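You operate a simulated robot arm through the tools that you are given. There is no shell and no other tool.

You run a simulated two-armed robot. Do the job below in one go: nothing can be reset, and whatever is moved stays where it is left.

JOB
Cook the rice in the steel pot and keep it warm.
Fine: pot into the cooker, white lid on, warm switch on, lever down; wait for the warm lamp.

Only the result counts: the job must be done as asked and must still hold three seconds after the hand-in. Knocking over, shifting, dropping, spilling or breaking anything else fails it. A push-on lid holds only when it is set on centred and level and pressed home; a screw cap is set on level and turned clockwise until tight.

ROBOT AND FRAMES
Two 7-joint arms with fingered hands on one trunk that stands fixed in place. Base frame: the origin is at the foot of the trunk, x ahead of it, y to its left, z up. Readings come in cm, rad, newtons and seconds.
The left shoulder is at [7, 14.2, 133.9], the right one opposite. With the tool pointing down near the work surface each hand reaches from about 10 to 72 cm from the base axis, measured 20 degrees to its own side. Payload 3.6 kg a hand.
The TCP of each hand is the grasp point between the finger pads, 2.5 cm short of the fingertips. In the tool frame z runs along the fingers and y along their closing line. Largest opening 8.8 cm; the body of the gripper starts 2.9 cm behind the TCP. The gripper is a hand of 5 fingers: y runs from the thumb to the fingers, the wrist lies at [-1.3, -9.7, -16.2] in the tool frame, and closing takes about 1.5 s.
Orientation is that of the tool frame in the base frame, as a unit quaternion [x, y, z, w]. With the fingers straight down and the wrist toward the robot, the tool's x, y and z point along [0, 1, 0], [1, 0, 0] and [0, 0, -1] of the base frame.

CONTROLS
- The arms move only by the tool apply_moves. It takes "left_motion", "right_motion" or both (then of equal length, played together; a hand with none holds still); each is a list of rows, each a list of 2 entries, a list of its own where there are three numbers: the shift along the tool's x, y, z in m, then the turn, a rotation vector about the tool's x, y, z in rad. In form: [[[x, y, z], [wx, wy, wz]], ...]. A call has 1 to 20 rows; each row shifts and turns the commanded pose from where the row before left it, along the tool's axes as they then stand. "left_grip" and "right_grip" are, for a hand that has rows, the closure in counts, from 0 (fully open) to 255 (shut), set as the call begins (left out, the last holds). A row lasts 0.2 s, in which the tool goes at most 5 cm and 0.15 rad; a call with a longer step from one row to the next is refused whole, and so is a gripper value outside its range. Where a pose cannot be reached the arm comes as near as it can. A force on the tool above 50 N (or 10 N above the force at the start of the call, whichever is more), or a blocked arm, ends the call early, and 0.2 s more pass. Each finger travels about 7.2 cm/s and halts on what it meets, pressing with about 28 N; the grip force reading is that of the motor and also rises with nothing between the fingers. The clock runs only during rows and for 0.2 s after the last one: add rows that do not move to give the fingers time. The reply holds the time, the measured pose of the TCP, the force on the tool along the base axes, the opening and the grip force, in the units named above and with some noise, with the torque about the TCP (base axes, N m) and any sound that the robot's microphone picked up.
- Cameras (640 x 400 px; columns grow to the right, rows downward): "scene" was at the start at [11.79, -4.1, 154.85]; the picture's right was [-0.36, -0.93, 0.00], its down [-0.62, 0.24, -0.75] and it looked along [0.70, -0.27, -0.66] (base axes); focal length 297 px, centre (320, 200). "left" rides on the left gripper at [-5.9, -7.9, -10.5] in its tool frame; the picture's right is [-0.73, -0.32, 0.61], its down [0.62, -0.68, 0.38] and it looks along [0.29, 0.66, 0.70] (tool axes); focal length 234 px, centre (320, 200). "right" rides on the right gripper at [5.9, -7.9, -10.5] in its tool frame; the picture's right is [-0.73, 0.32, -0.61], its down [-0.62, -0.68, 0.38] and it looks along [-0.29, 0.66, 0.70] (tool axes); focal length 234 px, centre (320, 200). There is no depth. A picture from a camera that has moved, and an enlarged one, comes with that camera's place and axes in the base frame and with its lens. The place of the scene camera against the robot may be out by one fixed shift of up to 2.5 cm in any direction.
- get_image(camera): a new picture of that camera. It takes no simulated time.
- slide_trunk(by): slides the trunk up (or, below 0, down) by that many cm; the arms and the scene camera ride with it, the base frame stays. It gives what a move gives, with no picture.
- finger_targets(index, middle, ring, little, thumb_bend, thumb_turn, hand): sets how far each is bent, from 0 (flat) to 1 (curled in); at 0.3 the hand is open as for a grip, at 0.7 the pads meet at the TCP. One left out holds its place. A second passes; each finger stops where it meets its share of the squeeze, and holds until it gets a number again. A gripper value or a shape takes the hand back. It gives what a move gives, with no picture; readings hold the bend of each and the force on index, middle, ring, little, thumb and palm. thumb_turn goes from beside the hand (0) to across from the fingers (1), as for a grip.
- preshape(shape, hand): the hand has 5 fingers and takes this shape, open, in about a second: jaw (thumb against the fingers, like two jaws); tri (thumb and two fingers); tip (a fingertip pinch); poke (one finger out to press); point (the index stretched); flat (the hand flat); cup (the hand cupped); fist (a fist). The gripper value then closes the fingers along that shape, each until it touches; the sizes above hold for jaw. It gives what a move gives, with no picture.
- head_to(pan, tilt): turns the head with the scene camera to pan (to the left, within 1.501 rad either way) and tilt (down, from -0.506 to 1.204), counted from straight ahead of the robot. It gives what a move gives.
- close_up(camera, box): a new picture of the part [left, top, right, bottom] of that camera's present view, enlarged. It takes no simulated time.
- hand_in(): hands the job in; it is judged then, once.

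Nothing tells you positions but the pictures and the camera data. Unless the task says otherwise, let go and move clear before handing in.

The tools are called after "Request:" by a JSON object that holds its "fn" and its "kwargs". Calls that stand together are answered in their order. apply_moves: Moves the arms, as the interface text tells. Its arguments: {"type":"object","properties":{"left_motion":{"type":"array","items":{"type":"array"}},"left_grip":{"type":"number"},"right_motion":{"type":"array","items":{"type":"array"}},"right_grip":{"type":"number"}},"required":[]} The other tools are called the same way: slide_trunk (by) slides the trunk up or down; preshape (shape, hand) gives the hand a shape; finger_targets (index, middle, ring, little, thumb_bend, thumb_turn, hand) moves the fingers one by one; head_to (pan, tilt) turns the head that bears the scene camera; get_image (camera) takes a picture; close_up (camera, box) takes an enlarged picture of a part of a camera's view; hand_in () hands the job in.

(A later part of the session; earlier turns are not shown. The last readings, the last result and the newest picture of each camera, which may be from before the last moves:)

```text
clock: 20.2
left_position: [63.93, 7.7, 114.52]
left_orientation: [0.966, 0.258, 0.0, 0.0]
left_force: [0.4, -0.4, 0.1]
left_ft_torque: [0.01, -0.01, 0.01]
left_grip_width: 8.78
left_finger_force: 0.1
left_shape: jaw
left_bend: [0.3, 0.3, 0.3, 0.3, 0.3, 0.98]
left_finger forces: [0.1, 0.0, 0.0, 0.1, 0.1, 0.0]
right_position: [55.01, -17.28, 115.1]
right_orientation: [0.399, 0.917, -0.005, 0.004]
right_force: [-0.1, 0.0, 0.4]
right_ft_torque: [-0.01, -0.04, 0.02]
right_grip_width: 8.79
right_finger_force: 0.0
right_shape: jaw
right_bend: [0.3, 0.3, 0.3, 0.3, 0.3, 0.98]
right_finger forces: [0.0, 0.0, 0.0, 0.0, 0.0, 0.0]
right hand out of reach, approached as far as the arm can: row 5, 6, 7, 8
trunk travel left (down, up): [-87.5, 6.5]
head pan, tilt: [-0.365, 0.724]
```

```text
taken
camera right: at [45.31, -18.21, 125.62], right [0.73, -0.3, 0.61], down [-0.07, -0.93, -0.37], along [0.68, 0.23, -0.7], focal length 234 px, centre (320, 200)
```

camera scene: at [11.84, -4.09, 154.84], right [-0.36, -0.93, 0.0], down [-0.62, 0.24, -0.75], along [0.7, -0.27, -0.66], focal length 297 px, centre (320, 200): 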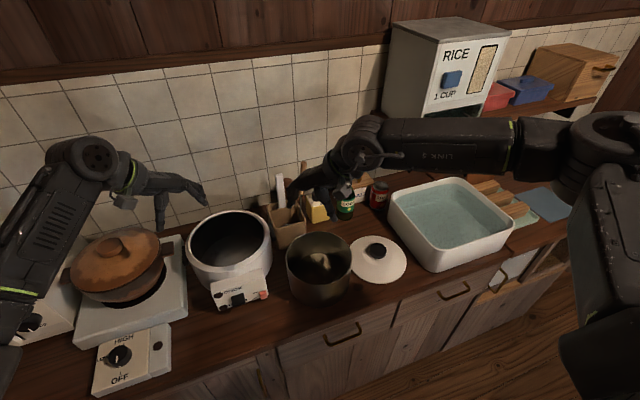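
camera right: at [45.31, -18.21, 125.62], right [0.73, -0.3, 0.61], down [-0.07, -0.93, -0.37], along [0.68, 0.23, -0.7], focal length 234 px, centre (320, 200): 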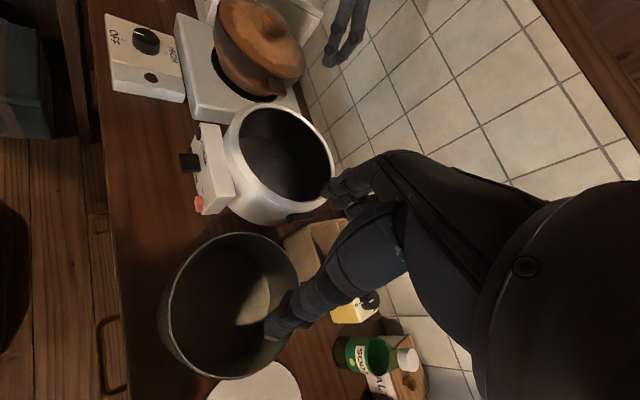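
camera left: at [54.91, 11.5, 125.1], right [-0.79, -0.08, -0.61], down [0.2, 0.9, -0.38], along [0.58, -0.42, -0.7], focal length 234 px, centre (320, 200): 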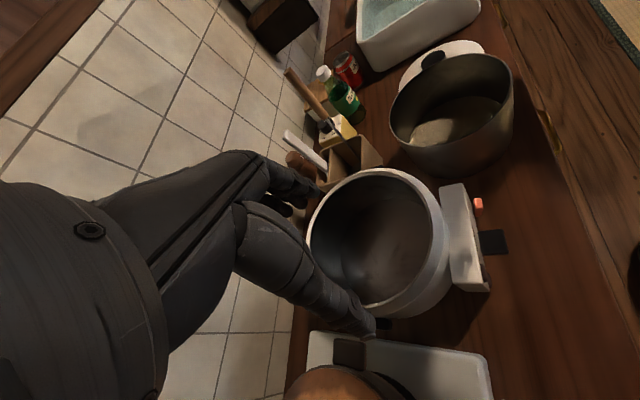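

The right hand's allowed yaw shrinks as it goes further right, about 30 degrees at the pot. I'll use right about 28 degrees and left about -85 degrees, and test both now.

Request:
{"fn": "apply_moves", "kwargs": {"left_motion": [[[0, 0, 0], [0, 0, 0.1454]], [[0, 0, 0], [0, 0, 0.1454]], [[0, 0, 0], [0, 0, 0.1454]], [[0.0175, 0.001, 0], [0, 0, 0]], [[0.0175, 0.001, 0], [0, 0, 0]], [[0, 0, 0], [0, 0, 0]], [[0, 0, 0], [0, 0, 0]], [[0, 0, 0], [0, 0, 0]]], "right_motion": [[[0, 0, 0], [0, 0, 0.135]], [[0, 0, 0], [0, 0, 0.135]], [[-0.0055, -0.0214, 0], [0, 0, 0]], [[-0.0055, -0.0214, 0], [0, 0, 0]], [[-0.0055, -0.0214, 0], [0, 0, 0]], [[-0.0055, -0.0214, 0], [0, 0, 0]], [[0, 0, 0], [0, 0, 0]], [[0, 0, 0], [0, 0, 0]]]}}

Request:
{"fn": "get_image", "kwargs": {"camera": "scene"}}

Request:
{"fn": "get_image", "kwargs": {"camera": "left"}}

Request:
{"fn": "get_image", "kwargs": {"camera": "right"}}

```text
clock: 22.0
left_position: [66.5, 7.65, 114.43]
left_orientation: [0.999, 0.043, 0.0, 0.0]
left_force: [0.6, 1.6, 0.5]
left_ft_torque: [0.04, 0.05, 0.01]
left_grip_width: 8.78
left_finger_force: 0.0
left_shape: jaw
left_bend: [0.3, 0.3, 0.3, 0.3, 0.3, 0.98]
left_finger forces: [0.0, 0.1, 0.0, 0.0, 0.0, 0.1]
left hand out of reach, approached as far as the arm can: row 5
right_position: [48.49, -23.27, 115.08]
right_orientation: [0.517, 0.856, -0.005, 0.005]
right_force: [0.4, 0.7, -0.6]
right_ft_torque: [-0.01, 0.02, -0.02]
right_grip_width: 8.81
right_finger_force: 0.1
right_shape: jaw
right_bend: [0.3, 0.3, 0.3, 0.3, 0.3, 0.98]
right_finger forces: [0.0, 0.1, 0.0, 0.1, 0.1, 0.0]
trunk travel left (down, up): [-87.5, 6.5]
head pan, tilt: [-0.365, 0.724]
```

```text
taken
camera scene: at [11.85, -4.17, 154.84], right [-0.36, -0.93, 0.0], down [-0.62, 0.24, -0.75], along [0.7, -0.27, -0.66], focal length 297 px, centre (320, 200)
```

scene: 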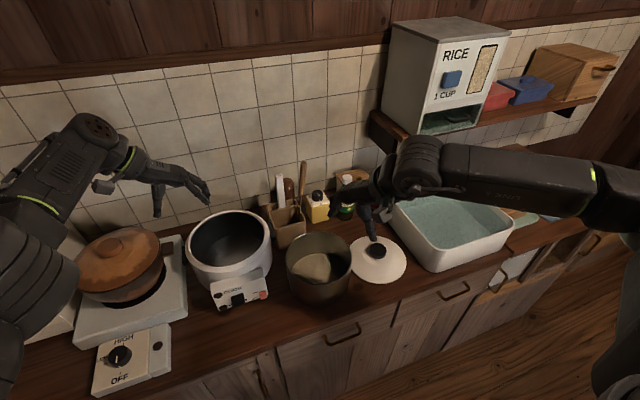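

```text
taken
camera left: at [59.99, 14.89, 124.94], right [-0.75, 0.26, -0.61], down [0.56, 0.73, -0.38], along [0.35, -0.63, -0.7], focal length 234 px, centre (320, 200)
```

left: 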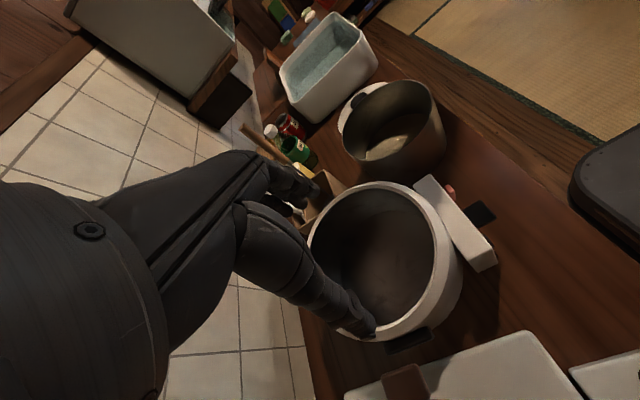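

```text
taken
camera right: at [38.79, -21.61, 125.63], right [0.62, -0.49, 0.61], down [-0.31, -0.87, -0.37], along [0.72, 0.04, -0.69], focal length 234 px, centre (320, 200)
```

right: 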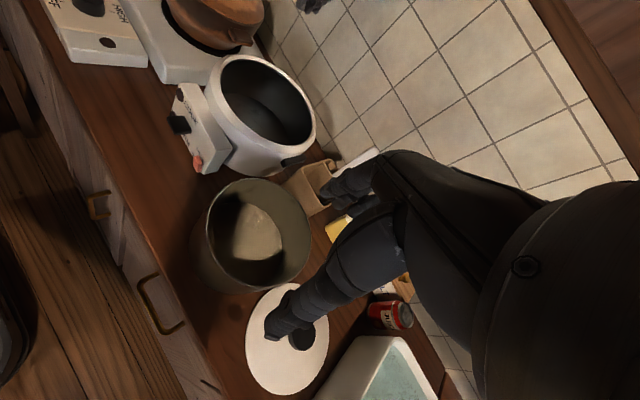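

The right hand reaches (48.5, -23.3) at 28 degrees, and the left manages -85 degrees up to x of about 66.5. I will therefore grip with left about -85 and right about +28, then rotate the pair roughly 17 degrees on the way to the cooker. Close views of the pot now give an exact centre.

Request:
{"fn": "close_up", "kwargs": {"camera": "right", "box": [180, 150, 340, 310]}}

Request:
{"fn": "close_up", "kwargs": {"camera": "left", "box": [300, 60, 520, 200]}}

Request:
{"fn": "close_up", "kwargs": {"camera": "left", "box": [300, 160, 520, 360]}}

Request:
{"fn": "close_up", "kwargs": {"camera": "right", "box": [160, 40, 360, 190]}}

```text
2.50 times, centred on (260, 230) of right
camera zoom: at [38.79, -21.61, 125.63], right [0.62, -0.49, 0.61], down [-0.31, -0.87, -0.37], along [0.72, 0.04, -0.69], focal length 585 px, centre (470, 125)
```

zoom: 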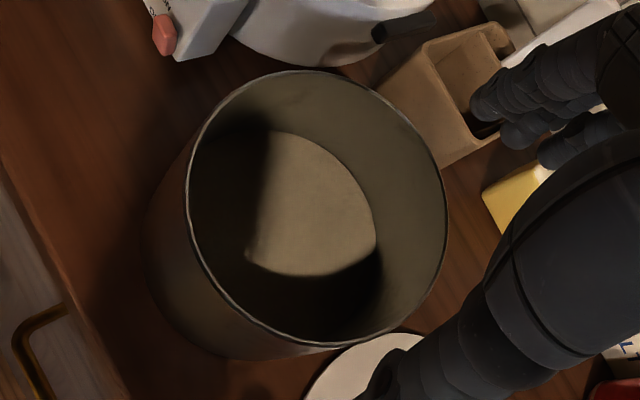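

```text
2.86 times, centred on (410, 130) of left
camera zoom: at [59.99, 14.89, 124.94], right [-0.75, 0.26, -0.61], down [0.56, 0.73, -0.38], along [0.35, -0.63, -0.7], focal length 669 px, centre (63, 400)
```

zoom: 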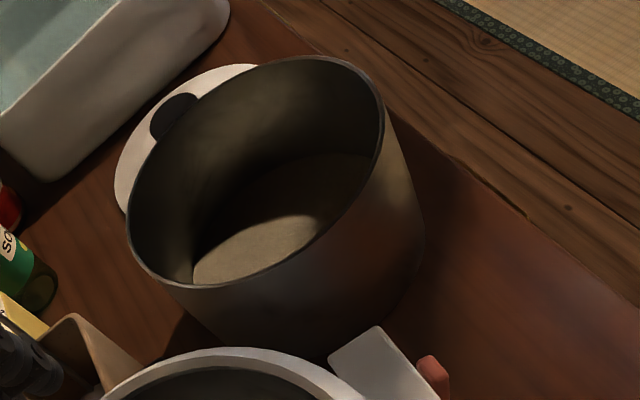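

```text
2.00 times, centred on (410, 260) of left
camera zoom: at [59.99, 14.89, 124.94], right [-0.75, 0.26, -0.61], down [0.56, 0.73, -0.38], along [0.35, -0.63, -0.7], focal length 468 px, centre (140, 80)
```

zoom: 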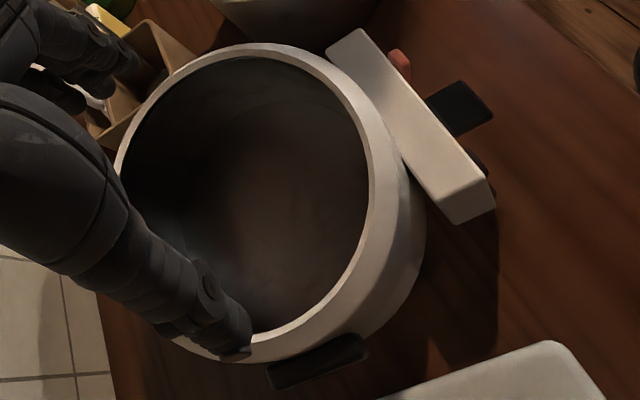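

```text
2.67 times, centred on (260, 115) of right
camera zoom: at [38.79, -21.61, 125.63], right [0.62, -0.49, 0.61], down [-0.31, -0.87, -0.37], along [0.72, 0.04, -0.69], focal length 624 px, centre (480, 427)
```

zoom: 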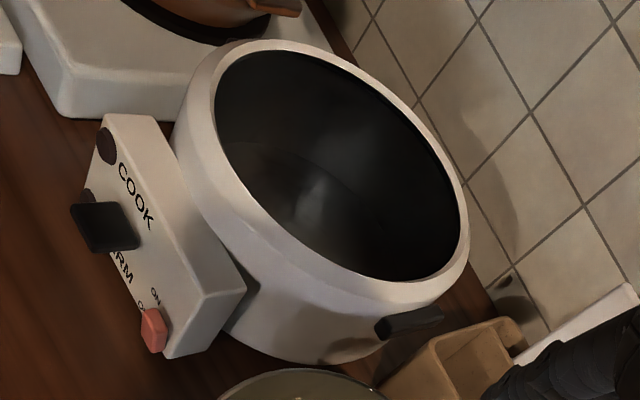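

Fitting circles properly, rather than using ellipse centres, corrects the geometry:
- **Pot:** rim at about (58, -20, 93.9), radius 8.55.
- **Cooker:** opening at about (71, 0.9, 96), radius about 9.5.
- **Lid:** about (58.8, -38.7, 83.7).

I'll bring the left hand over to the pot side with the fingers part-closed and confirm visually.

Request:
{"fn": "apply_moves", "kwargs": {"left_motion": [[[-0.018, 0.0305, -0.005], [0, 0, 0]], [[-0.018, 0.0305, -0.005], [0, 0, 0]], [[-0.018, 0.0305, -0.005], [0, 0, 0]], [[-0.018, 0.0305, -0.005], [0, 0, 0]], [[-0.018, 0.0305, -0.005], [0, 0, 0]], [[-0.018, 0.0305, -0.005], [0, 0, 0]], [[0, 0, 0], [0, 0, 0]], [[0, 0, 0], [0, 0, 0]]], "right_motion": [[[0, -0.01, -0.005], [0, 0, 0]], [[0, -0.01, -0.005], [0, 0, 0]], [[0, 0, -0.005], [0, 0, 0]], [[0, 0, -0.005], [0, 0, 0]], [[0, 0, -0.005], [0, 0, 0]], [[0, 0, -0.005], [0, 0, 0]], [[0, 0, 0], [0, 0, 0]], [[0, 0, 0], [0, 0, 0]]], "left_grip": 85, "right_grip": 85}}

Request:
{"fn": "get_image", "kwargs": {"camera": "scene"}}

Request:
{"fn": "get_image", "kwargs": {"camera": "left"}}

Request:
{"fn": "get_image", "kwargs": {"camera": "right"}}

```text
clock: 23.8
left_position: [57.38, -11.63, 117.75]
left_orientation: [0.999, 0.044, 0.0, 0.001]
left_force: [-0.4, -0.1, -0.7]
left_ft_torque: [-0.02, 0.0, -0.02]
left_grip_width: 5.9
left_finger_force: 0.1
left_shape: jaw
left_bend: [0.28, 0.38, 0.35, 0.35, 0.6, 0.99]
left_finger forces: [0.0, 0.0, 0.0, 0.0, 0.0, 0.0]
right_position: [46.62, -23.9, 118.08]
right_orientation: [0.518, 0.855, -0.004, 0.005]
right_force: [0.1, -0.5, 0.1]
right_ft_torque: [0.02, -0.01, -0.01]
right_grip_width: 5.89
right_finger_force: 0.0
right_shape: jaw
right_bend: [0.28, 0.38, 0.35, 0.35, 0.6, 0.99]
right_finger forces: [0.0, 0.0, 0.1, 0.0, 0.0, 0.0]
trunk travel left (down, up): [-87.5, 6.5]
head pan, tilt: [-0.365, 0.724]
```

```text
taken
camera scene: at [11.79, -4.08, 154.85], right [-0.36, -0.93, 0.0], down [-0.62, 0.24, -0.75], along [0.7, -0.27, -0.66], focal length 297 px, centre (320, 200)
```

scene: 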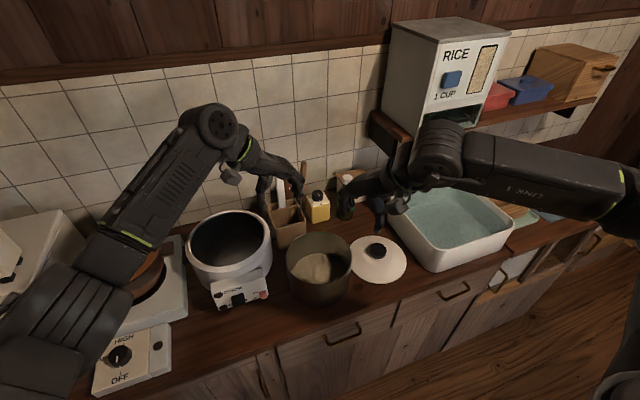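

```text
taken
camera left: at [50.83, -4.35, 128.16], right [-0.75, 0.26, -0.61], down [0.56, 0.73, -0.38], along [0.35, -0.63, -0.7], focal length 234 px, centre (320, 200)
```

left: 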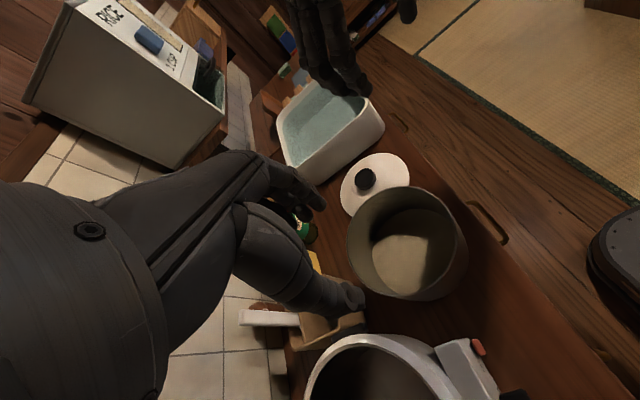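

```text
taken
camera right: at [36.98, -22.36, 128.55], right [0.62, -0.49, 0.62], down [-0.31, -0.87, -0.37], along [0.72, 0.04, -0.69], focal length 234 px, centre (320, 200)
```

right: 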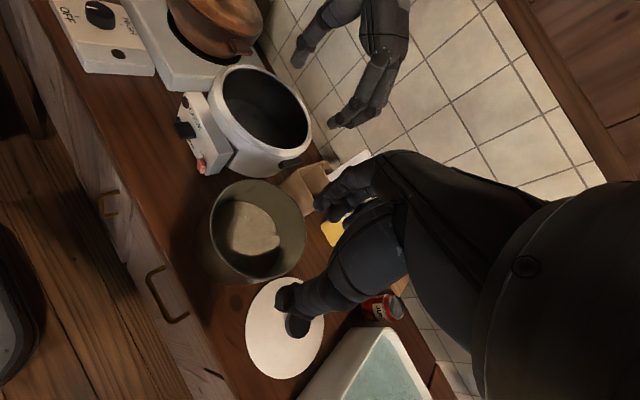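

At a count of 85 the opening is 5.9 cm. I'll zoom on the left hand's fingertips and the pot to see how they line up.

Request:
{"fn": "close_up", "kwargs": {"camera": "left", "box": [240, 140, 480, 320]}}

Request:
{"fn": "close_up", "kwargs": {"camera": "right", "box": [190, 160, 360, 310]}}

Request:
{"fn": "close_up", "kwargs": {"camera": "scene", "box": [180, 90, 420, 310]}}

```text
2.22 times, centred on (360, 230) of left
camera zoom: at [50.83, -4.35, 128.16], right [-0.75, 0.26, -0.61], down [0.56, 0.73, -0.38], along [0.35, -0.63, -0.7], focal length 520 px, centre (231, 133)
```

zoom: 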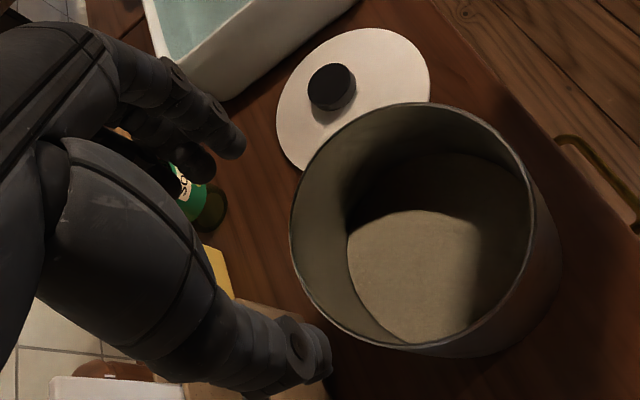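

```text
2.67 times, centred on (275, 235) of right
camera zoom: at [36.98, -22.36, 128.55], right [0.62, -0.49, 0.62], down [-0.31, -0.87, -0.37], along [0.72, 0.04, -0.69], focal length 624 px, centre (440, 107)
```

zoom: 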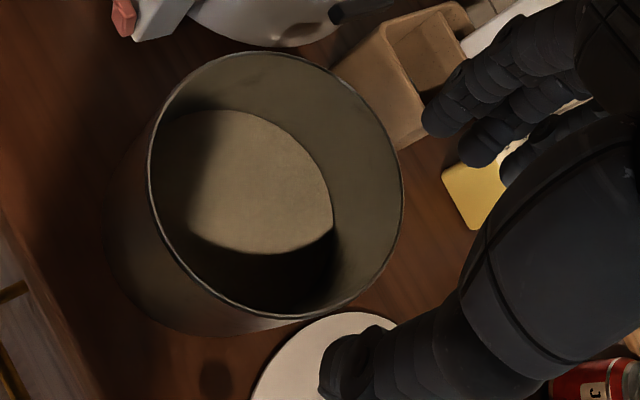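

```text
1.82 times, centred on (300, 200) of scene
camera zoom: at [11.79, -4.08, 154.85], right [-0.36, -0.93, 0.0], down [-0.62, 0.24, -0.75], along [0.7, -0.27, -0.66], focal length 540 px, centre (356, 200)
```

zoom: 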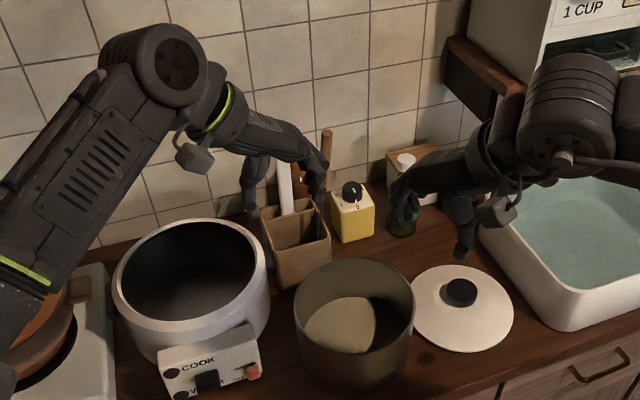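

Both hand cameras now agree: pot centre (58.2, -20.0), outer radius 8.6, rim height 93.9. To gain forward reach at the cooker I'll lower the trunk 10 cm, since the hands have ample clearance.

Request:
{"fn": "slide_trunk", "kwargs": {"by": -10}}

Request:
{"fn": "get_image", "kwargs": {"camera": "scene"}}

```text
clock: 25.1
left_position: [57.41, -11.6, 107.64]
left_orientation: [0.999, 0.044, -0.001, 0.0]
left_force: [0.0, -0.4, -0.2]
left_ft_torque: [0.0, 0.02, -0.01]
left_grip_width: 5.9
left_finger_force: 0.1
left_shape: jaw
left_bend: [0.28, 0.38, 0.35, 0.35, 0.6, 0.99]
left_finger forces: [0.0, 0.1, 0.0, 0.0, 0.0, 0.1]
right_position: [46.64, -24.0, 108.12]
right_orientation: [0.518, 0.855, -0.004, 0.004]
right_force: [-0.6, 0.0, -0.2]
right_ft_torque: [-0.01, 0.03, 0.0]
right_grip_width: 5.92
right_finger_force: 0.0
right_shape: jaw
right_bend: [0.28, 0.38, 0.35, 0.35, 0.6, 0.99]
right_finger forces: [0.0, 0.0, 0.1, 0.0, 0.1, 0.0]
trunk travel left (down, up): [-77.5, 16.5]
head pan, tilt: [-0.365, 0.724]
```

```text
taken
camera scene: at [11.77, -4.11, 144.85], right [-0.36, -0.93, 0.0], down [-0.62, 0.24, -0.75], along [0.7, -0.27, -0.66], focal length 297 px, centre (320, 200)
```

scene: 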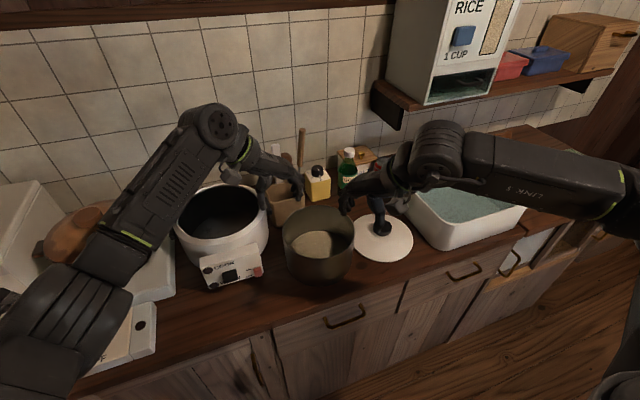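

With the trunk lowered I'll do a full dry run of the carry path to the cooker and check that both grip poses there are now reachable.

Request:
{"fn": "apply_moves", "kwargs": {"left_motion": [[[0, 0, 0], [0, 0, -0.148]], [[0, 0, 0], [0, 0, -0.148]], [[0.011, -0.0271, 0], [0, 0, 0]], [[0.011, -0.0271, 0], [0, 0, 0]], [[0.011, -0.0271, 0], [0, 0, 0]], [[0.011, -0.0271, 0], [0, 0, 0]], [[0.011, -0.0271, 0], [0, 0, 0]], [[0.011, -0.0271, 0], [0, 0, 0]], [[0.011, -0.0271, 0], [0, 0, 0]], [[0.0241, 0.00975, 0], [0, 0, 0]], [[0.0241, 0.00975, 0], [0, 0, 0]], [[0.0241, 0.00975, 0], [0, 0, 0]], [[0.0241, 0.00975, 0], [0, 0, 0]], [[0, 0, 0], [0, 0, 0]], [[0, 0, 0], [0, 0, 0]], [[0, 0, 0], [0, 0, 0]]], "right_motion": [[[0, 0, 0], [0, 0, 0]], [[0, 0, 0], [0, 0, 0]], [[0.0203, 0.0196, 0], [0, 0, 0]], [[0.0203, 0.0196, 0], [0, 0, 0]], [[0.0203, 0.0196, 0], [0, 0, 0]], [[0.0203, 0.0196, 0], [0, 0, 0]], [[0.0203, 0.0196, 0], [0, 0, 0]], [[0.0203, 0.0196, 0], [0, 0, 0]], [[0.0203, 0.0196, 0], [0, 0, 0]], [[0, 0, 0], [0, 0, -0.148]], [[0, 0, 0], [0, 0, -0.148]], [[-0.023, 0.0226, 0], [0, 0, 0]], [[-0.023, 0.0226, 0], [0, 0, 0]], [[-0.023, 0.0226, 0], [0, 0, 0]], [[-0.023, 0.0226, 0], [0, 0, 0]], [[0, 0, 0], [0, 0, 0]]]}}

Request:
{"fn": "get_image", "kwargs": {"camera": "scene"}}

Request:
{"fn": "get_image", "kwargs": {"camera": "left"}}

Request:
{"fn": "get_image", "kwargs": {"camera": "right"}}

```text
clock: 28.5
left_position: [67.78, 8.81, 107.58]
left_orientation: [0.982, 0.191, 0.0, 0.0]
left_force: [-0.4, 0.6, 0.2]
left_ft_torque: [0.01, 0.02, 0.03]
left_grip_width: 5.87
left_finger_force: 0.1
left_shape: jaw
left_bend: [0.28, 0.38, 0.35, 0.35, 0.6, 0.99]
left_finger forces: [0.0, 0.0, 0.1, 0.0, 0.0, 0.0]
right_position: [61.72, -5.11, 107.72]
right_orientation: [0.386, 0.923, -0.004, 0.004]
right_force: [0.0, 0.0, 0.8]
right_ft_torque: [-0.01, -0.02, 0.0]
right_grip_width: 5.9
right_finger_force: 0.1
right_shape: jaw
right_bend: [0.28, 0.38, 0.35, 0.35, 0.6, 0.99]
right_finger forces: [0.0, 0.0, 0.0, 0.0, 0.0, 0.0]
right hand out of reach, approached as far as the arm can: row 15
trunk travel left (down, up): [-77.5, 16.5]
head pan, tilt: [-0.365, 0.724]
```

```text
taken
camera scene: at [11.83, -4.18, 144.84], right [-0.36, -0.93, 0.0], down [-0.62, 0.24, -0.75], along [0.7, -0.27, -0.66], focal length 297 px, centre (320, 200)
```

scene: 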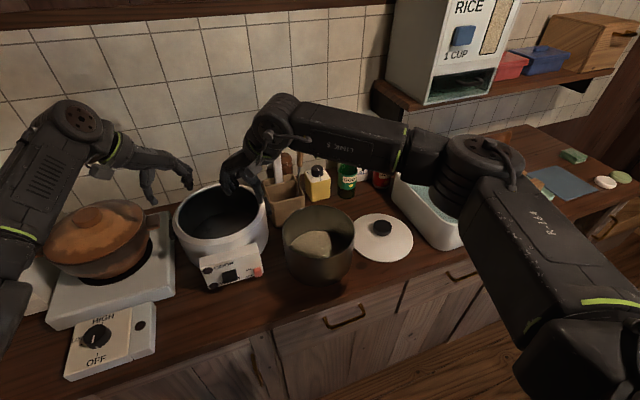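

```text
taken
camera left: at [59.44, 13.81, 118.13], right [-0.79, 0.03, -0.61], down [0.32, 0.87, -0.38], along [0.51, -0.5, -0.7], focal length 234 px, centre (320, 200)
```

left: 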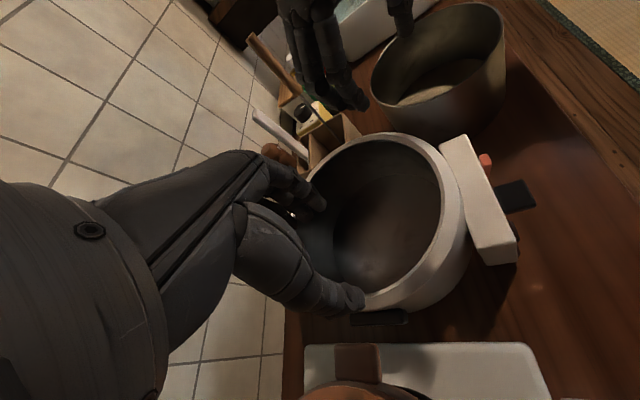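

```text
taken
camera right: at [52.08, -6.37, 118.29], right [0.74, -0.28, 0.61], down [-0.05, -0.93, -0.37], along [0.67, 0.25, -0.7], focal length 234 px, centre (320, 200)
```

right: 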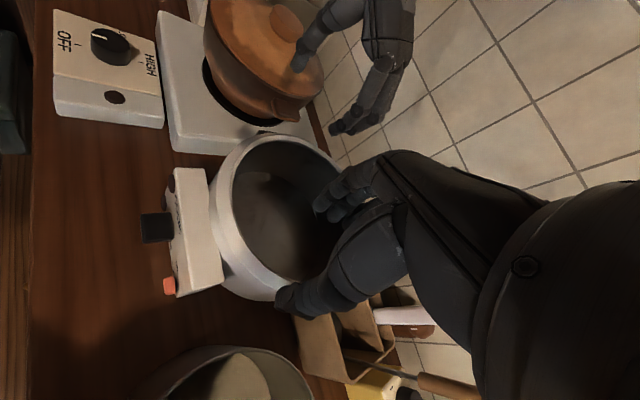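

The left hand reaches its cooker pose at -68 degrees, while the right stops about 3 cm short at 45 degrees yaw. I'll probe whether other yaws let the right hand advance from here.

Request:
{"fn": "apply_moves", "kwargs": {"right_motion": [[[0, 0, 0], [0, 0, -0.1]], [[0, 0, 0], [0, 0, -0.1]], [[0, 0, 0], [0, 0, 0]]]}}

Request:
{"fn": "apply_moves", "kwargs": {"right_motion": [[[-0.012, 0.012, 0], [0, 0, 0]], [[-0.012, 0.012, 0], [0, 0, 0]], [[0, 0, 0], [0, 0, 0]]]}}

```text
clock: 29.3
left_position: [67.78, 8.85, 107.68]
left_orientation: [0.982, 0.191, 0.0, 0.0]
left_force: [-0.2, -0.2, -0.7]
left_ft_torque: [-0.03, 0.01, 0.0]
left_grip_width: 5.91
left_finger_force: 0.0
left_shape: jaw
left_bend: [0.28, 0.38, 0.35, 0.35, 0.6, 0.99]
left_finger forces: [0.1, 0.0, 0.0, 0.0, 0.0, 0.0]
right_position: [61.78, -5.01, 107.75]
right_orientation: [0.386, 0.922, -0.004, 0.004]
right_force: [0.0, 0.4, 0.2]
right_ft_torque: [0.01, -0.02, 0.02]
right_grip_width: 5.89
right_finger_force: 0.2
right_shape: jaw
right_bend: [0.28, 0.38, 0.35, 0.35, 0.6, 0.99]
right_finger forces: [0.0, 0.0, 0.1, 0.1, 0.0, 0.1]
right hand out of reach, approached as far as the arm can: row 1, 2
trunk travel left (down, up): [-77.5, 16.5]
head pan, tilt: [-0.365, 0.724]
```

```text
clock: 30.1
left_position: [67.82, 8.82, 107.61]
left_orientation: [0.982, 0.19, 0.0, 0.0]
left_force: [1.0, -0.4, -0.2]
left_ft_torque: [0.01, 0.0, 0.02]
left_grip_width: 5.91
left_finger_force: 0.0
left_shape: jaw
left_bend: [0.28, 0.38, 0.35, 0.35, 0.6, 0.99]
left_finger forces: [0.0, 0.0, 0.1, 0.0, 0.0, 0.0]
right_position: [61.76, -5.05, 107.74]
right_orientation: [0.386, 0.923, -0.004, 0.003]
right_force: [0.2, 0.1, 0.6]
right_ft_torque: [-0.02, 0.0, 0.0]
right_grip_width: 5.92
right_finger_force: 0.0
right_shape: jaw
right_bend: [0.28, 0.38, 0.35, 0.35, 0.6, 0.99]
right_finger forces: [0.1, 0.0, 0.0, 0.1, 0.1, 0.1]
right hand out of reach, approached as far as the arm can: row 1, 2
trunk travel left (down, up): [-77.5, 16.5]
head pan, tilt: [-0.365, 0.724]
```

The right arm is stuck in this branch. I'll move the left hand aside, unwind the right hand to zero yaw, cross it to the centre line and rotate there, exactly mirroring the left hand's successful path.

Request:
{"fn": "apply_moves", "kwargs": {"left_motion": [[[-0.0194, -0.0276, -0.0133], [0, 0, 0]], [[-0.0194, -0.0276, -0.0133], [0, 0, 0]], [[-0.0194, -0.0276, -0.0133], [0, 0, 0]], [[-0.0194, -0.0276, -0.0133], [0, 0, 0]], [[-0.0194, -0.0276, -0.0133], [0, 0, 0]], [[-0.0194, -0.0276, -0.0133], [0, 0, 0]], [[0, 0, 0], [0, 0, 0]], [[0, 0, 0], [0, 0, 0]], [[0, 0, 0], [0, 0, 0]], [[0, 0, 0], [0, 0, 0]], [[0, 0, 0], [0, 0, 0]], [[0, 0, 0], [0, 0, 0]]], "right_motion": [[[0, -0.02, -0.015], [0, 0, 0.13]], [[0, -0.02, -0.015], [0, 0, 0.13]], [[0, -0.02, -0.015], [0, 0, 0.13]], [[0, -0.02, -0.015], [0, 0, 0.13]], [[0, -0.02, -0.015], [0, 0, 0.13]], [[0, -0.02, -0.015], [0, 0, 0.13]], [[0.026, 0, 0], [0, 0, 0]], [[0.026, 0, 0], [0, 0, 0]], [[0.026, 0, 0], [0, 0, 0]], [[0.026, 0, 0], [0, 0, 0]], [[0.026, 0, 0], [0, 0, 0]], [[0, 0, 0], [0, 0, 0]]]}}

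Request:
{"fn": "get_image", "kwargs": {"camera": "scene"}}

```text
clock: 32.7
left_position: [50.64, 19.91, 115.78]
left_orientation: [0.982, 0.19, 0.0, 0.0]
left_force: [-0.2, 0.3, -0.2]
left_ft_torque: [-0.01, -0.02, 0.01]
left_grip_width: 5.9
left_finger_force: 0.0
left_shape: jaw
left_bend: [0.28, 0.38, 0.35, 0.35, 0.6, 1.0]
left_finger forces: [0.0, 0.0, 0.0, 0.0, 0.1, 0.0]
right_position: [51.09, 3.02, 116.5]
right_orientation: [0.708, 0.706, -0.002, 0.004]
right_force: [-0.9, -0.8, -0.1]
right_ft_torque: [0.02, 0.04, 0.0]
right_grip_width: 5.92
right_finger_force: 0.1
right_shape: jaw
right_bend: [0.28, 0.38, 0.35, 0.35, 0.6, 0.99]
right_finger forces: [0.0, 0.0, 0.0, 0.0, 0.0, 0.1]
trunk travel left (down, up): [-77.5, 16.5]
head pan, tilt: [-0.365, 0.724]
```

```text
taken
camera scene: at [11.75, -4.16, 144.85], right [-0.36, -0.93, 0.0], down [-0.62, 0.24, -0.75], along [0.7, -0.27, -0.66], focal length 297 px, centre (320, 200)
```

scene: 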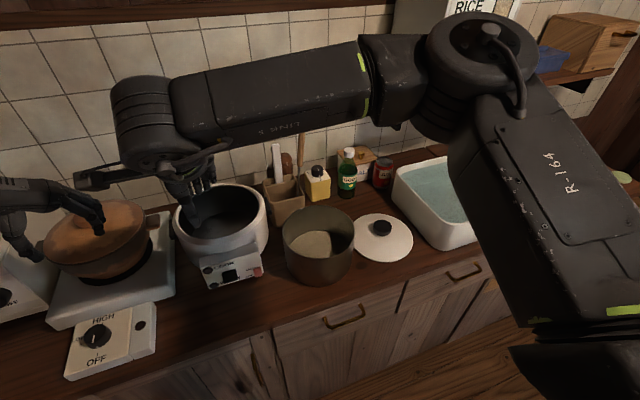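

The right elbow rides high in this posture, but let me see whether turning it here at the centre line lets it reach the right-hand cooker pose.

Request:
{"fn": "apply_moves", "kwargs": {"right_motion": [[[0, 0, 0], [0, 0, -0.1496]], [[0, 0, 0], [0, 0, -0.1496]], [[0, 0, 0], [0, 0, -0.1496]], [[0, 0, 0], [0, 0, -0.1496]], [[0, 0, 0], [0, 0, -0.1496]], [[0, 0, 0], [0, 0, -0.1496]], [[0, 0, 0], [0, 0, -0.1496]], [[-0.025, -0.003, 0], [0, 0, 0]], [[-0.025, -0.003, 0], [0, 0, 0]], [[-0.025, -0.003, 0], [0, 0, 0]], [[-0.025, -0.003, 0], [0, 0, 0]], [[-0.025, -0.003, 0], [0, 0, 0]], [[0, 0, 0], [0, 0, 0]]]}}

Request:
{"fn": "get_image", "kwargs": {"camera": "scene"}}

```text
clock: 35.5
left_position: [50.72, 19.9, 115.73]
left_orientation: [0.982, 0.191, 0.0, -0.001]
left_force: [0.8, -0.6, -0.1]
left_ft_torque: [-0.03, 0.03, 0.02]
left_grip_width: 5.9
left_finger_force: 0.0
left_shape: jaw
left_bend: [0.28, 0.38, 0.35, 0.35, 0.6, 1.0]
left_finger forces: [0.0, 0.0, 0.1, 0.0, 0.2, 0.0]
right_position: [52.61, 1.8, 116.53]
right_orientation: [0.26, 0.966, -0.005, 0.004]
right_force: [0.6, 0.0, 0.1]
right_ft_torque: [-0.01, -0.02, 0.02]
right_grip_width: 5.92
right_finger_force: 0.0
right_shape: jaw
right_bend: [0.28, 0.38, 0.35, 0.35, 0.6, 0.99]
right_finger forces: [0.0, 0.1, 0.0, 0.0, 0.0, 0.0]
right hand out of reach, approached as far as the arm can: row 8, 9, 10, 11, 12
trunk travel left (down, up): [-77.5, 16.5]
head pan, tilt: [-0.365, 0.724]
```

```text
taken
camera scene: at [11.8, -4.09, 144.85], right [-0.36, -0.93, 0.0], down [-0.62, 0.24, -0.75], along [0.7, -0.27, -0.66], focal length 297 px, centre (320, 200)
```

scene: 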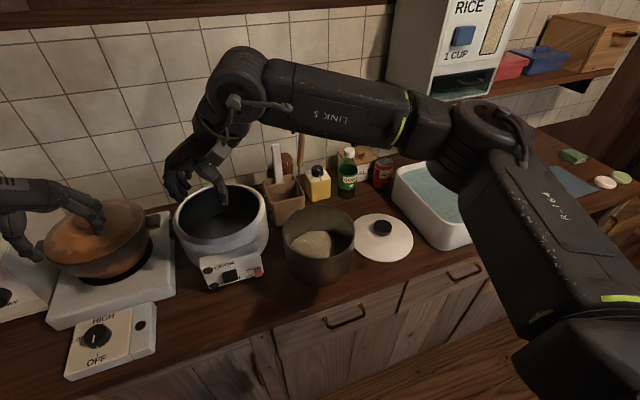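

The right arm still refuses. I'll try a different approach for it: unwind, extend it well forward so the elbow straightens, and turn the hand out there, high above the utensils.

Request:
{"fn": "apply_moves", "kwargs": {"right_motion": [[[0, 0, -0.008], [0, 0, 0.1496]], [[0, 0, -0.008], [0, 0, 0.1496]], [[0, 0, -0.008], [0, 0, 0.1496]], [[0, 0, -0.008], [0, 0, 0.1496]], [[0, 0, -0.008], [0, 0, 0.1496]], [[0, 0, 0], [0, 0, 0.1496]], [[0, 0, 0], [0, 0, 0.1496]], [[-0.035, 0.02, 0], [0, 0, 0]], [[-0.035, 0.02, 0], [0, 0, 0]], [[-0.035, 0.02, 0], [0, 0, 0]], [[-0.035, 0.02, 0], [0, 0, 0]], [[-0.035, 0.02, 0], [0, 0, 0]], [[-0.02, 0.02, 0], [0, 0, 0]], [[0, 0.02, 0], [0, 0, 0]], [[0, 0, 0], [0, 0, 0]]]}}

Request:
{"fn": "get_image", "kwargs": {"camera": "scene"}}

```text
clock: 38.7
left_position: [50.66, 19.95, 115.79]
left_orientation: [0.982, 0.191, 0.0, 0.0]
left_force: [-0.7, -0.4, 0.1]
left_ft_torque: [0.0, -0.02, 0.01]
left_grip_width: 5.89
left_finger_force: 0.0
left_shape: jaw
left_bend: [0.28, 0.38, 0.35, 0.35, 0.6, 1.0]
left_finger forces: [0.0, 0.1, 0.0, 0.0, 0.1, 0.0]
right_position: [66.57, -17.79, 120.93]
right_orientation: [0.708, 0.707, -0.003, 0.006]
right_force: [0.5, -0.3, 0.1]
right_ft_torque: [-0.01, 0.0, 0.01]
right_grip_width: 5.9
right_finger_force: 0.1
right_shape: jaw
right_bend: [0.28, 0.38, 0.35, 0.35, 0.6, 0.99]
right_finger forces: [0.1, 0.0, 0.0, 0.1, 0.0, 0.1]
trunk travel left (down, up): [-77.5, 16.5]
head pan, tilt: [-0.365, 0.724]
```

```text
taken
camera scene: at [11.75, -4.14, 144.85], right [-0.36, -0.93, 0.0], down [-0.62, 0.24, -0.75], along [0.7, -0.27, -0.66], focal length 297 px, centre (320, 200)
```

scene: 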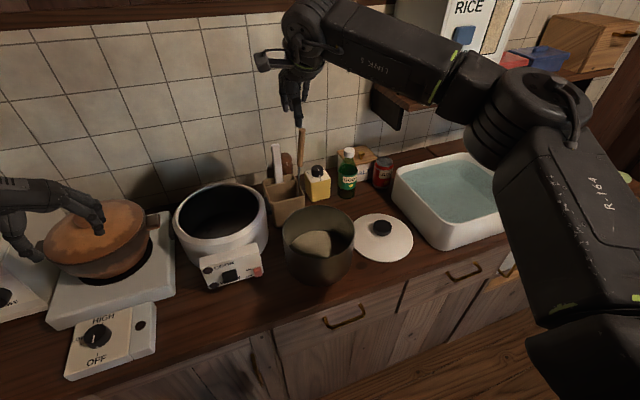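

Extended position reached. Now I'll turn the right hand here step by step.

Request:
{"fn": "apply_moves", "kwargs": {"right_motion": [[[0, 0, 0], [0, 0, -0.1496]], [[0, 0, 0], [0, 0, -0.1496]], [[0, 0, 0], [0, 0, -0.1496]], [[0, 0, 0], [0, 0, -0.1496]], [[0, 0, 0], [0, 0, -0.1496]], [[0, 0, 0], [0, 0, -0.1496]], [[0, 0, 0], [0, 0, -0.1496]], [[0, 0, 0], [0, 0, 0]]]}}

Request:
{"fn": "get_image", "kwargs": {"camera": "scene"}}

```text
clock: 40.5
left_position: [50.7, 19.85, 115.6]
left_orientation: [0.982, 0.19, 0.001, 0.001]
left_force: [-0.5, -0.6, -0.3]
left_ft_torque: [0.0, 0.0, -0.03]
left_grip_width: 5.88
left_finger_force: 0.0
left_shape: jaw
left_bend: [0.28, 0.38, 0.35, 0.35, 0.6, 1.0]
left_finger forces: [0.0, 0.0, 0.0, 0.1, 0.0, 0.0]
right_position: [66.68, -17.69, 121.03]
right_orientation: [0.533, 0.846, -0.004, 0.005]
right_force: [1.1, -0.4, -0.1]
right_ft_torque: [0.01, 0.03, 0.01]
right_grip_width: 5.9
right_finger_force: 0.0
right_shape: jaw
right_bend: [0.28, 0.38, 0.35, 0.35, 0.6, 0.99]
right_finger forces: [0.0, 0.0, 0.0, 0.0, 0.1, 0.1]
right hand out of reach, approached as far as the arm can: row 4, 5, 6, 7
trunk travel left (down, up): [-77.5, 16.5]
head pan, tilt: [-0.365, 0.724]
```

```text
taken
camera scene: at [11.79, -4.1, 144.85], right [-0.36, -0.93, 0.0], down [-0.62, 0.24, -0.75], along [0.7, -0.27, -0.66], focal length 297 px, centre (320, 200)
```

scene: 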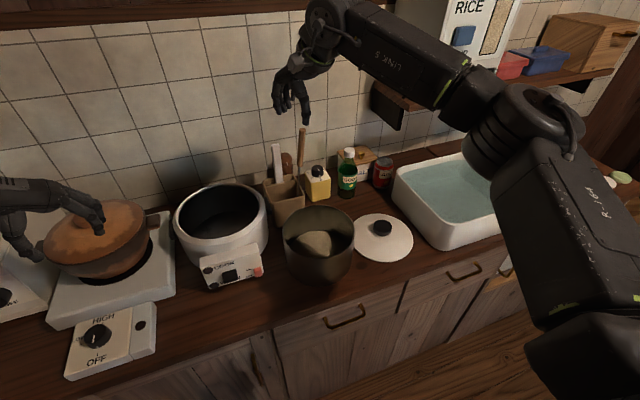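

The turn limits at about 26 degrees out there, so I'll design around it with the right hand at about 33 degrees yaw and the left at about -72 degrees, both at pick-up and at the cooker. I'll verify the right hand's cooker pose at that yaw.

Request:
{"fn": "apply_moves", "kwargs": {"right_motion": [[[0.0278, 0.0068, 0], [0, 0, 0]], [[0.0278, 0.0068, 0], [0, 0, 0]], [[0.0278, 0.0068, 0], [0, 0, 0]], [[0.0278, 0.0068, 0], [0, 0, 0]], [[0.0278, 0.0068, 0], [0, 0, 0]], [[0, 0, 0.0275], [0, 0, -0.065]], [[0, 0, 0.0275], [0, 0, -0.065]], [[0, 0, 0.0275], [0, 0, 0]], [[0, 0, 0.0275], [0, 0, 0]], [[0, 0, 0], [0, 0, 0]]]}}

Request:
{"fn": "apply_moves", "kwargs": {"right_motion": [[[0, 0, 0], [0, 0, -0.06]], [[0, 0, 0], [0, 0, -0.06]], [[0, 0, 0], [0, 0, -0.06]], [[0, 0, 0], [0, 0, -0.06]], [[0, 0, 0], [0, 0, 0]]]}}

Request:
{"fn": "get_image", "kwargs": {"camera": "right"}}

Request:
{"fn": "get_image", "kwargs": {"camera": "scene"}}

```text
clock: 42.7
left_position: [50.68, 19.94, 115.73]
left_orientation: [0.982, 0.191, 0.0, 0.0]
left_force: [-0.3, 0.5, 0.1]
left_ft_torque: [0.05, 0.02, -0.01]
left_grip_width: 5.88
left_finger_force: 0.1
left_shape: jaw
left_bend: [0.28, 0.38, 0.35, 0.35, 0.6, 1.0]
left_finger forces: [0.0, 0.0, 0.0, 0.0, 0.0, 0.0]
right_position: [63.51, -3.71, 109.49]
right_orientation: [0.477, 0.879, -0.005, 0.004]
right_force: [0.0, 0.7, 0.0]
right_ft_torque: [0.02, -0.01, -0.01]
right_grip_width: 5.89
right_finger_force: 0.0
right_shape: jaw
right_bend: [0.28, 0.38, 0.35, 0.35, 0.6, 0.99]
right_finger forces: [0.1, 0.0, 0.0, 0.0, 0.0, 0.0]
trunk travel left (down, up): [-77.5, 16.5]
head pan, tilt: [-0.365, 0.724]
```

```text
clock: 43.9
left_position: [50.62, 19.78, 115.74]
left_orientation: [0.982, 0.191, -0.001, 0.0]
left_force: [-0.1, 0.1, 0.4]
left_ft_torque: [0.0, 0.03, -0.05]
left_grip_width: 5.88
left_finger_force: 0.1
left_shape: jaw
left_bend: [0.28, 0.38, 0.35, 0.35, 0.6, 1.0]
left_finger forces: [0.0, 0.0, 0.0, 0.0, 0.1, 0.1]
right_position: [63.69, -3.7, 109.77]
right_orientation: [0.422, 0.906, -0.005, 0.006]
right_force: [1.2, 0.3, 0.3]
right_ft_torque: [0.02, 0.02, -0.04]
right_grip_width: 5.9
right_finger_force: 0.2
right_shape: jaw
right_bend: [0.28, 0.38, 0.35, 0.35, 0.6, 0.99]
right_finger forces: [0.0, 0.0, 0.0, 0.0, 0.0, 0.0]
right hand out of reach, approached as far as the arm can: row 3, 4
trunk travel left (down, up): [-77.5, 16.5]
head pan, tilt: [-0.365, 0.724]
```

```text
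taken
camera right: at [53.83, -4.24, 120.2], right [0.71, -0.34, 0.61], down [-0.12, -0.92, -0.37], along [0.69, 0.19, -0.7], focal length 234 px, centre (320, 200)
```

right: 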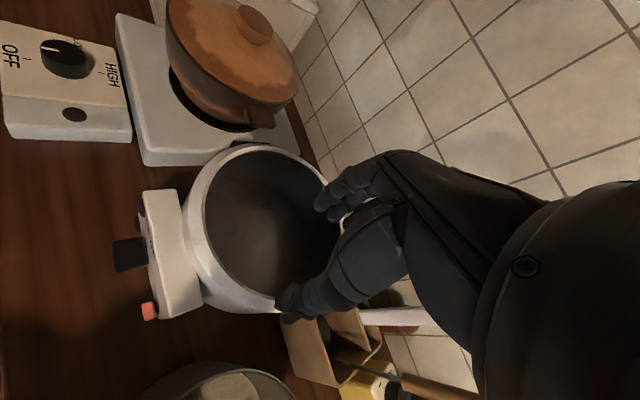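

```text
taken
camera scene: at [11.79, -4.09, 144.85], right [-0.36, -0.93, 0.0], down [-0.62, 0.24, -0.75], along [0.7, -0.27, -0.66], focal length 297 px, centre (320, 200)
```

scene: 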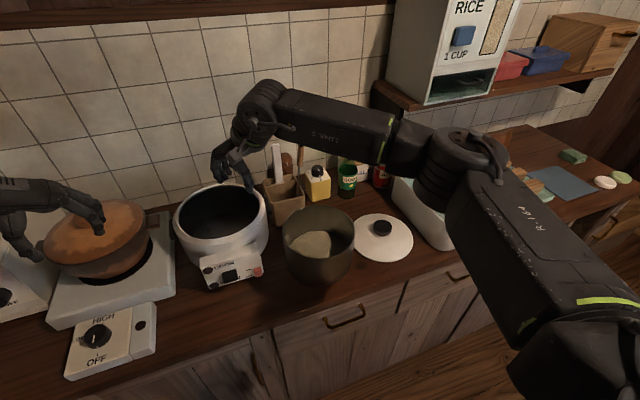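

Yaw 33 degrees works over the cooker. I'll check it stays reachable lower down, stopping with the fingertips still above the cooker rim.

Request:
{"fn": "apply_moves", "kwargs": {"right_motion": [[[0, 0, 0.02], [0, 0, 0.06]], [[0, 0, 0.02], [0, 0, 0.06]], [[0, 0, 0.02], [0, 0, 0]], [[0, 0, 0.02], [0, 0, 0]], [[0, 0, 0.015], [0, 0, 0]], [[0, 0, 0], [0, 0, 0]]]}}

Request:
{"fn": "get_image", "kwargs": {"camera": "scene"}}

Request:
{"fn": "get_image", "kwargs": {"camera": "right"}}

```text
clock: 45.3
left_position: [50.65, 20.03, 115.81]
left_orientation: [0.982, 0.19, 0.0, 0.0]
left_force: [-0.5, 0.7, 0.2]
left_ft_torque: [-0.01, 0.03, 0.01]
left_grip_width: 5.92
left_finger_force: 0.1
left_shape: jaw
left_bend: [0.28, 0.38, 0.35, 0.35, 0.6, 1.0]
left_finger forces: [0.0, 0.0, 0.0, 0.0, 0.0, 0.1]
right_position: [63.75, -4.08, 100.2]
right_orientation: [0.476, 0.879, -0.004, 0.004]
right_force: [-0.2, 0.2, -0.3]
right_ft_torque: [0.01, 0.01, 0.02]
right_grip_width: 5.87
right_finger_force: 0.0
right_shape: jaw
right_bend: [0.28, 0.38, 0.35, 0.35, 0.6, 0.99]
right_finger forces: [0.1, 0.1, 0.0, 0.1, 0.0, 0.0]
trunk travel left (down, up): [-77.5, 16.5]
head pan, tilt: [-0.365, 0.724]
```

```text
taken
camera scene: at [11.79, -4.09, 144.85], right [-0.36, -0.93, 0.0], down [-0.62, 0.24, -0.75], along [0.7, -0.27, -0.66], focal length 297 px, centre (320, 200)
```

scene: 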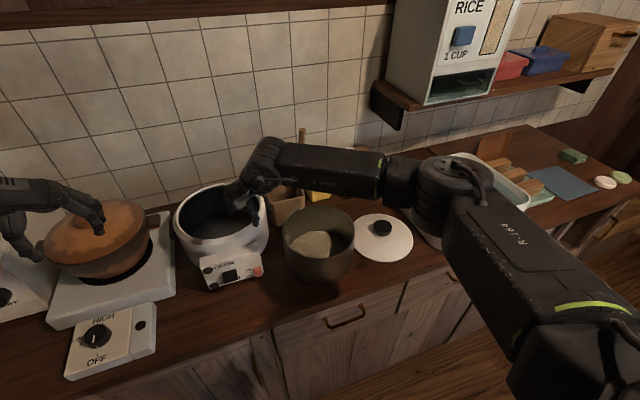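

```text
taken
camera right: at [53.89, -3.31, 110.73], right [0.66, -0.42, 0.62], down [-0.23, -0.9, -0.37], along [0.71, 0.11, -0.69], focal length 234 px, centre (320, 200)
```

right: 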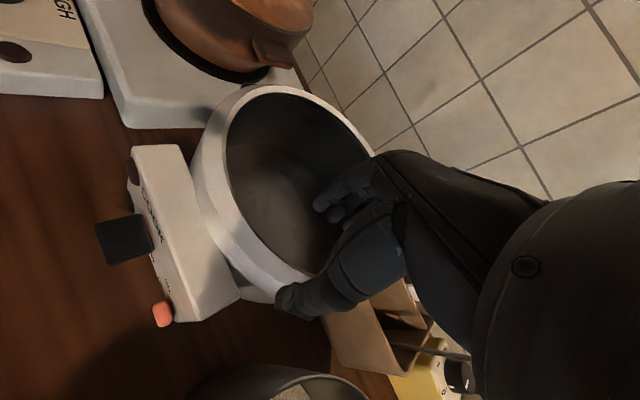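

The right pose holds at z = 100 too. While here I'll use this good view for a close look at the panel and the cooker opening.

Request:
{"fn": "close_up", "kwargs": {"camera": "right", "box": [80, 80, 400, 340]}}

Request:
{"fn": "close_up", "kwargs": {"camera": "right", "box": [90, 130, 250, 340]}}

Request:
{"fn": "close_up", "kwargs": {"camera": "scene", "box": [190, 230, 280, 300]}}

```text
1.54 times, centred on (240, 210) of right
camera zoom: at [53.89, -3.31, 110.73], right [0.66, -0.42, 0.62], down [-0.23, -0.9, -0.37], along [0.71, 0.11, -0.69], focal length 360 px, centre (443, 185)
```

zoom: 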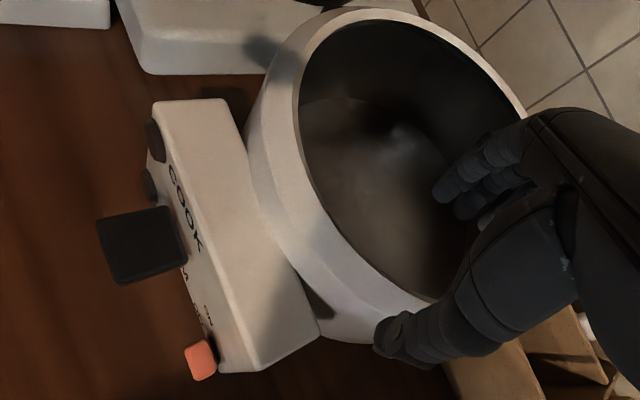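

```text
1.90 times, centred on (170, 235) of right
camera zoom: at [53.89, -3.31, 110.73], right [0.66, -0.42, 0.62], down [-0.23, -0.9, -0.37], along [0.71, 0.11, -0.69], focal length 446 px, centre (606, 133)
```

zoom: 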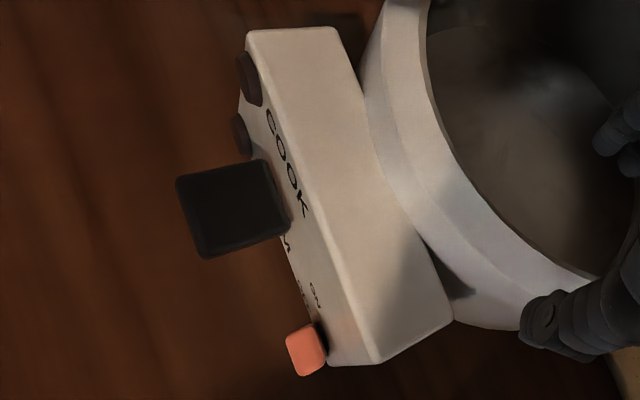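

```text
5.71 times, centred on (235, 265) of scene
camera zoom: at [11.79, -4.09, 144.85], right [-0.36, -0.93, 0.0], down [-0.62, 0.24, -0.75], along [0.7, -0.27, -0.66], focal length 1699 px, centre (806, -171)
```

zoom: 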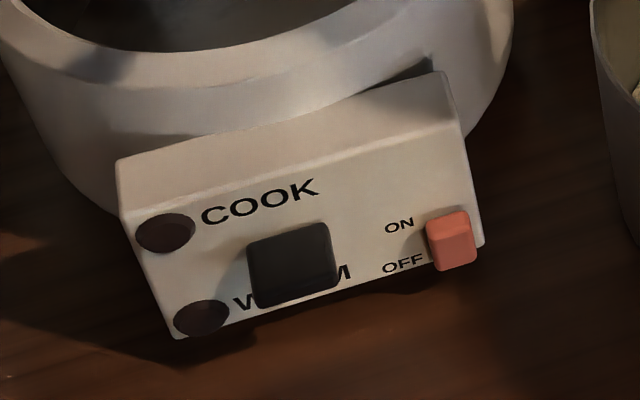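

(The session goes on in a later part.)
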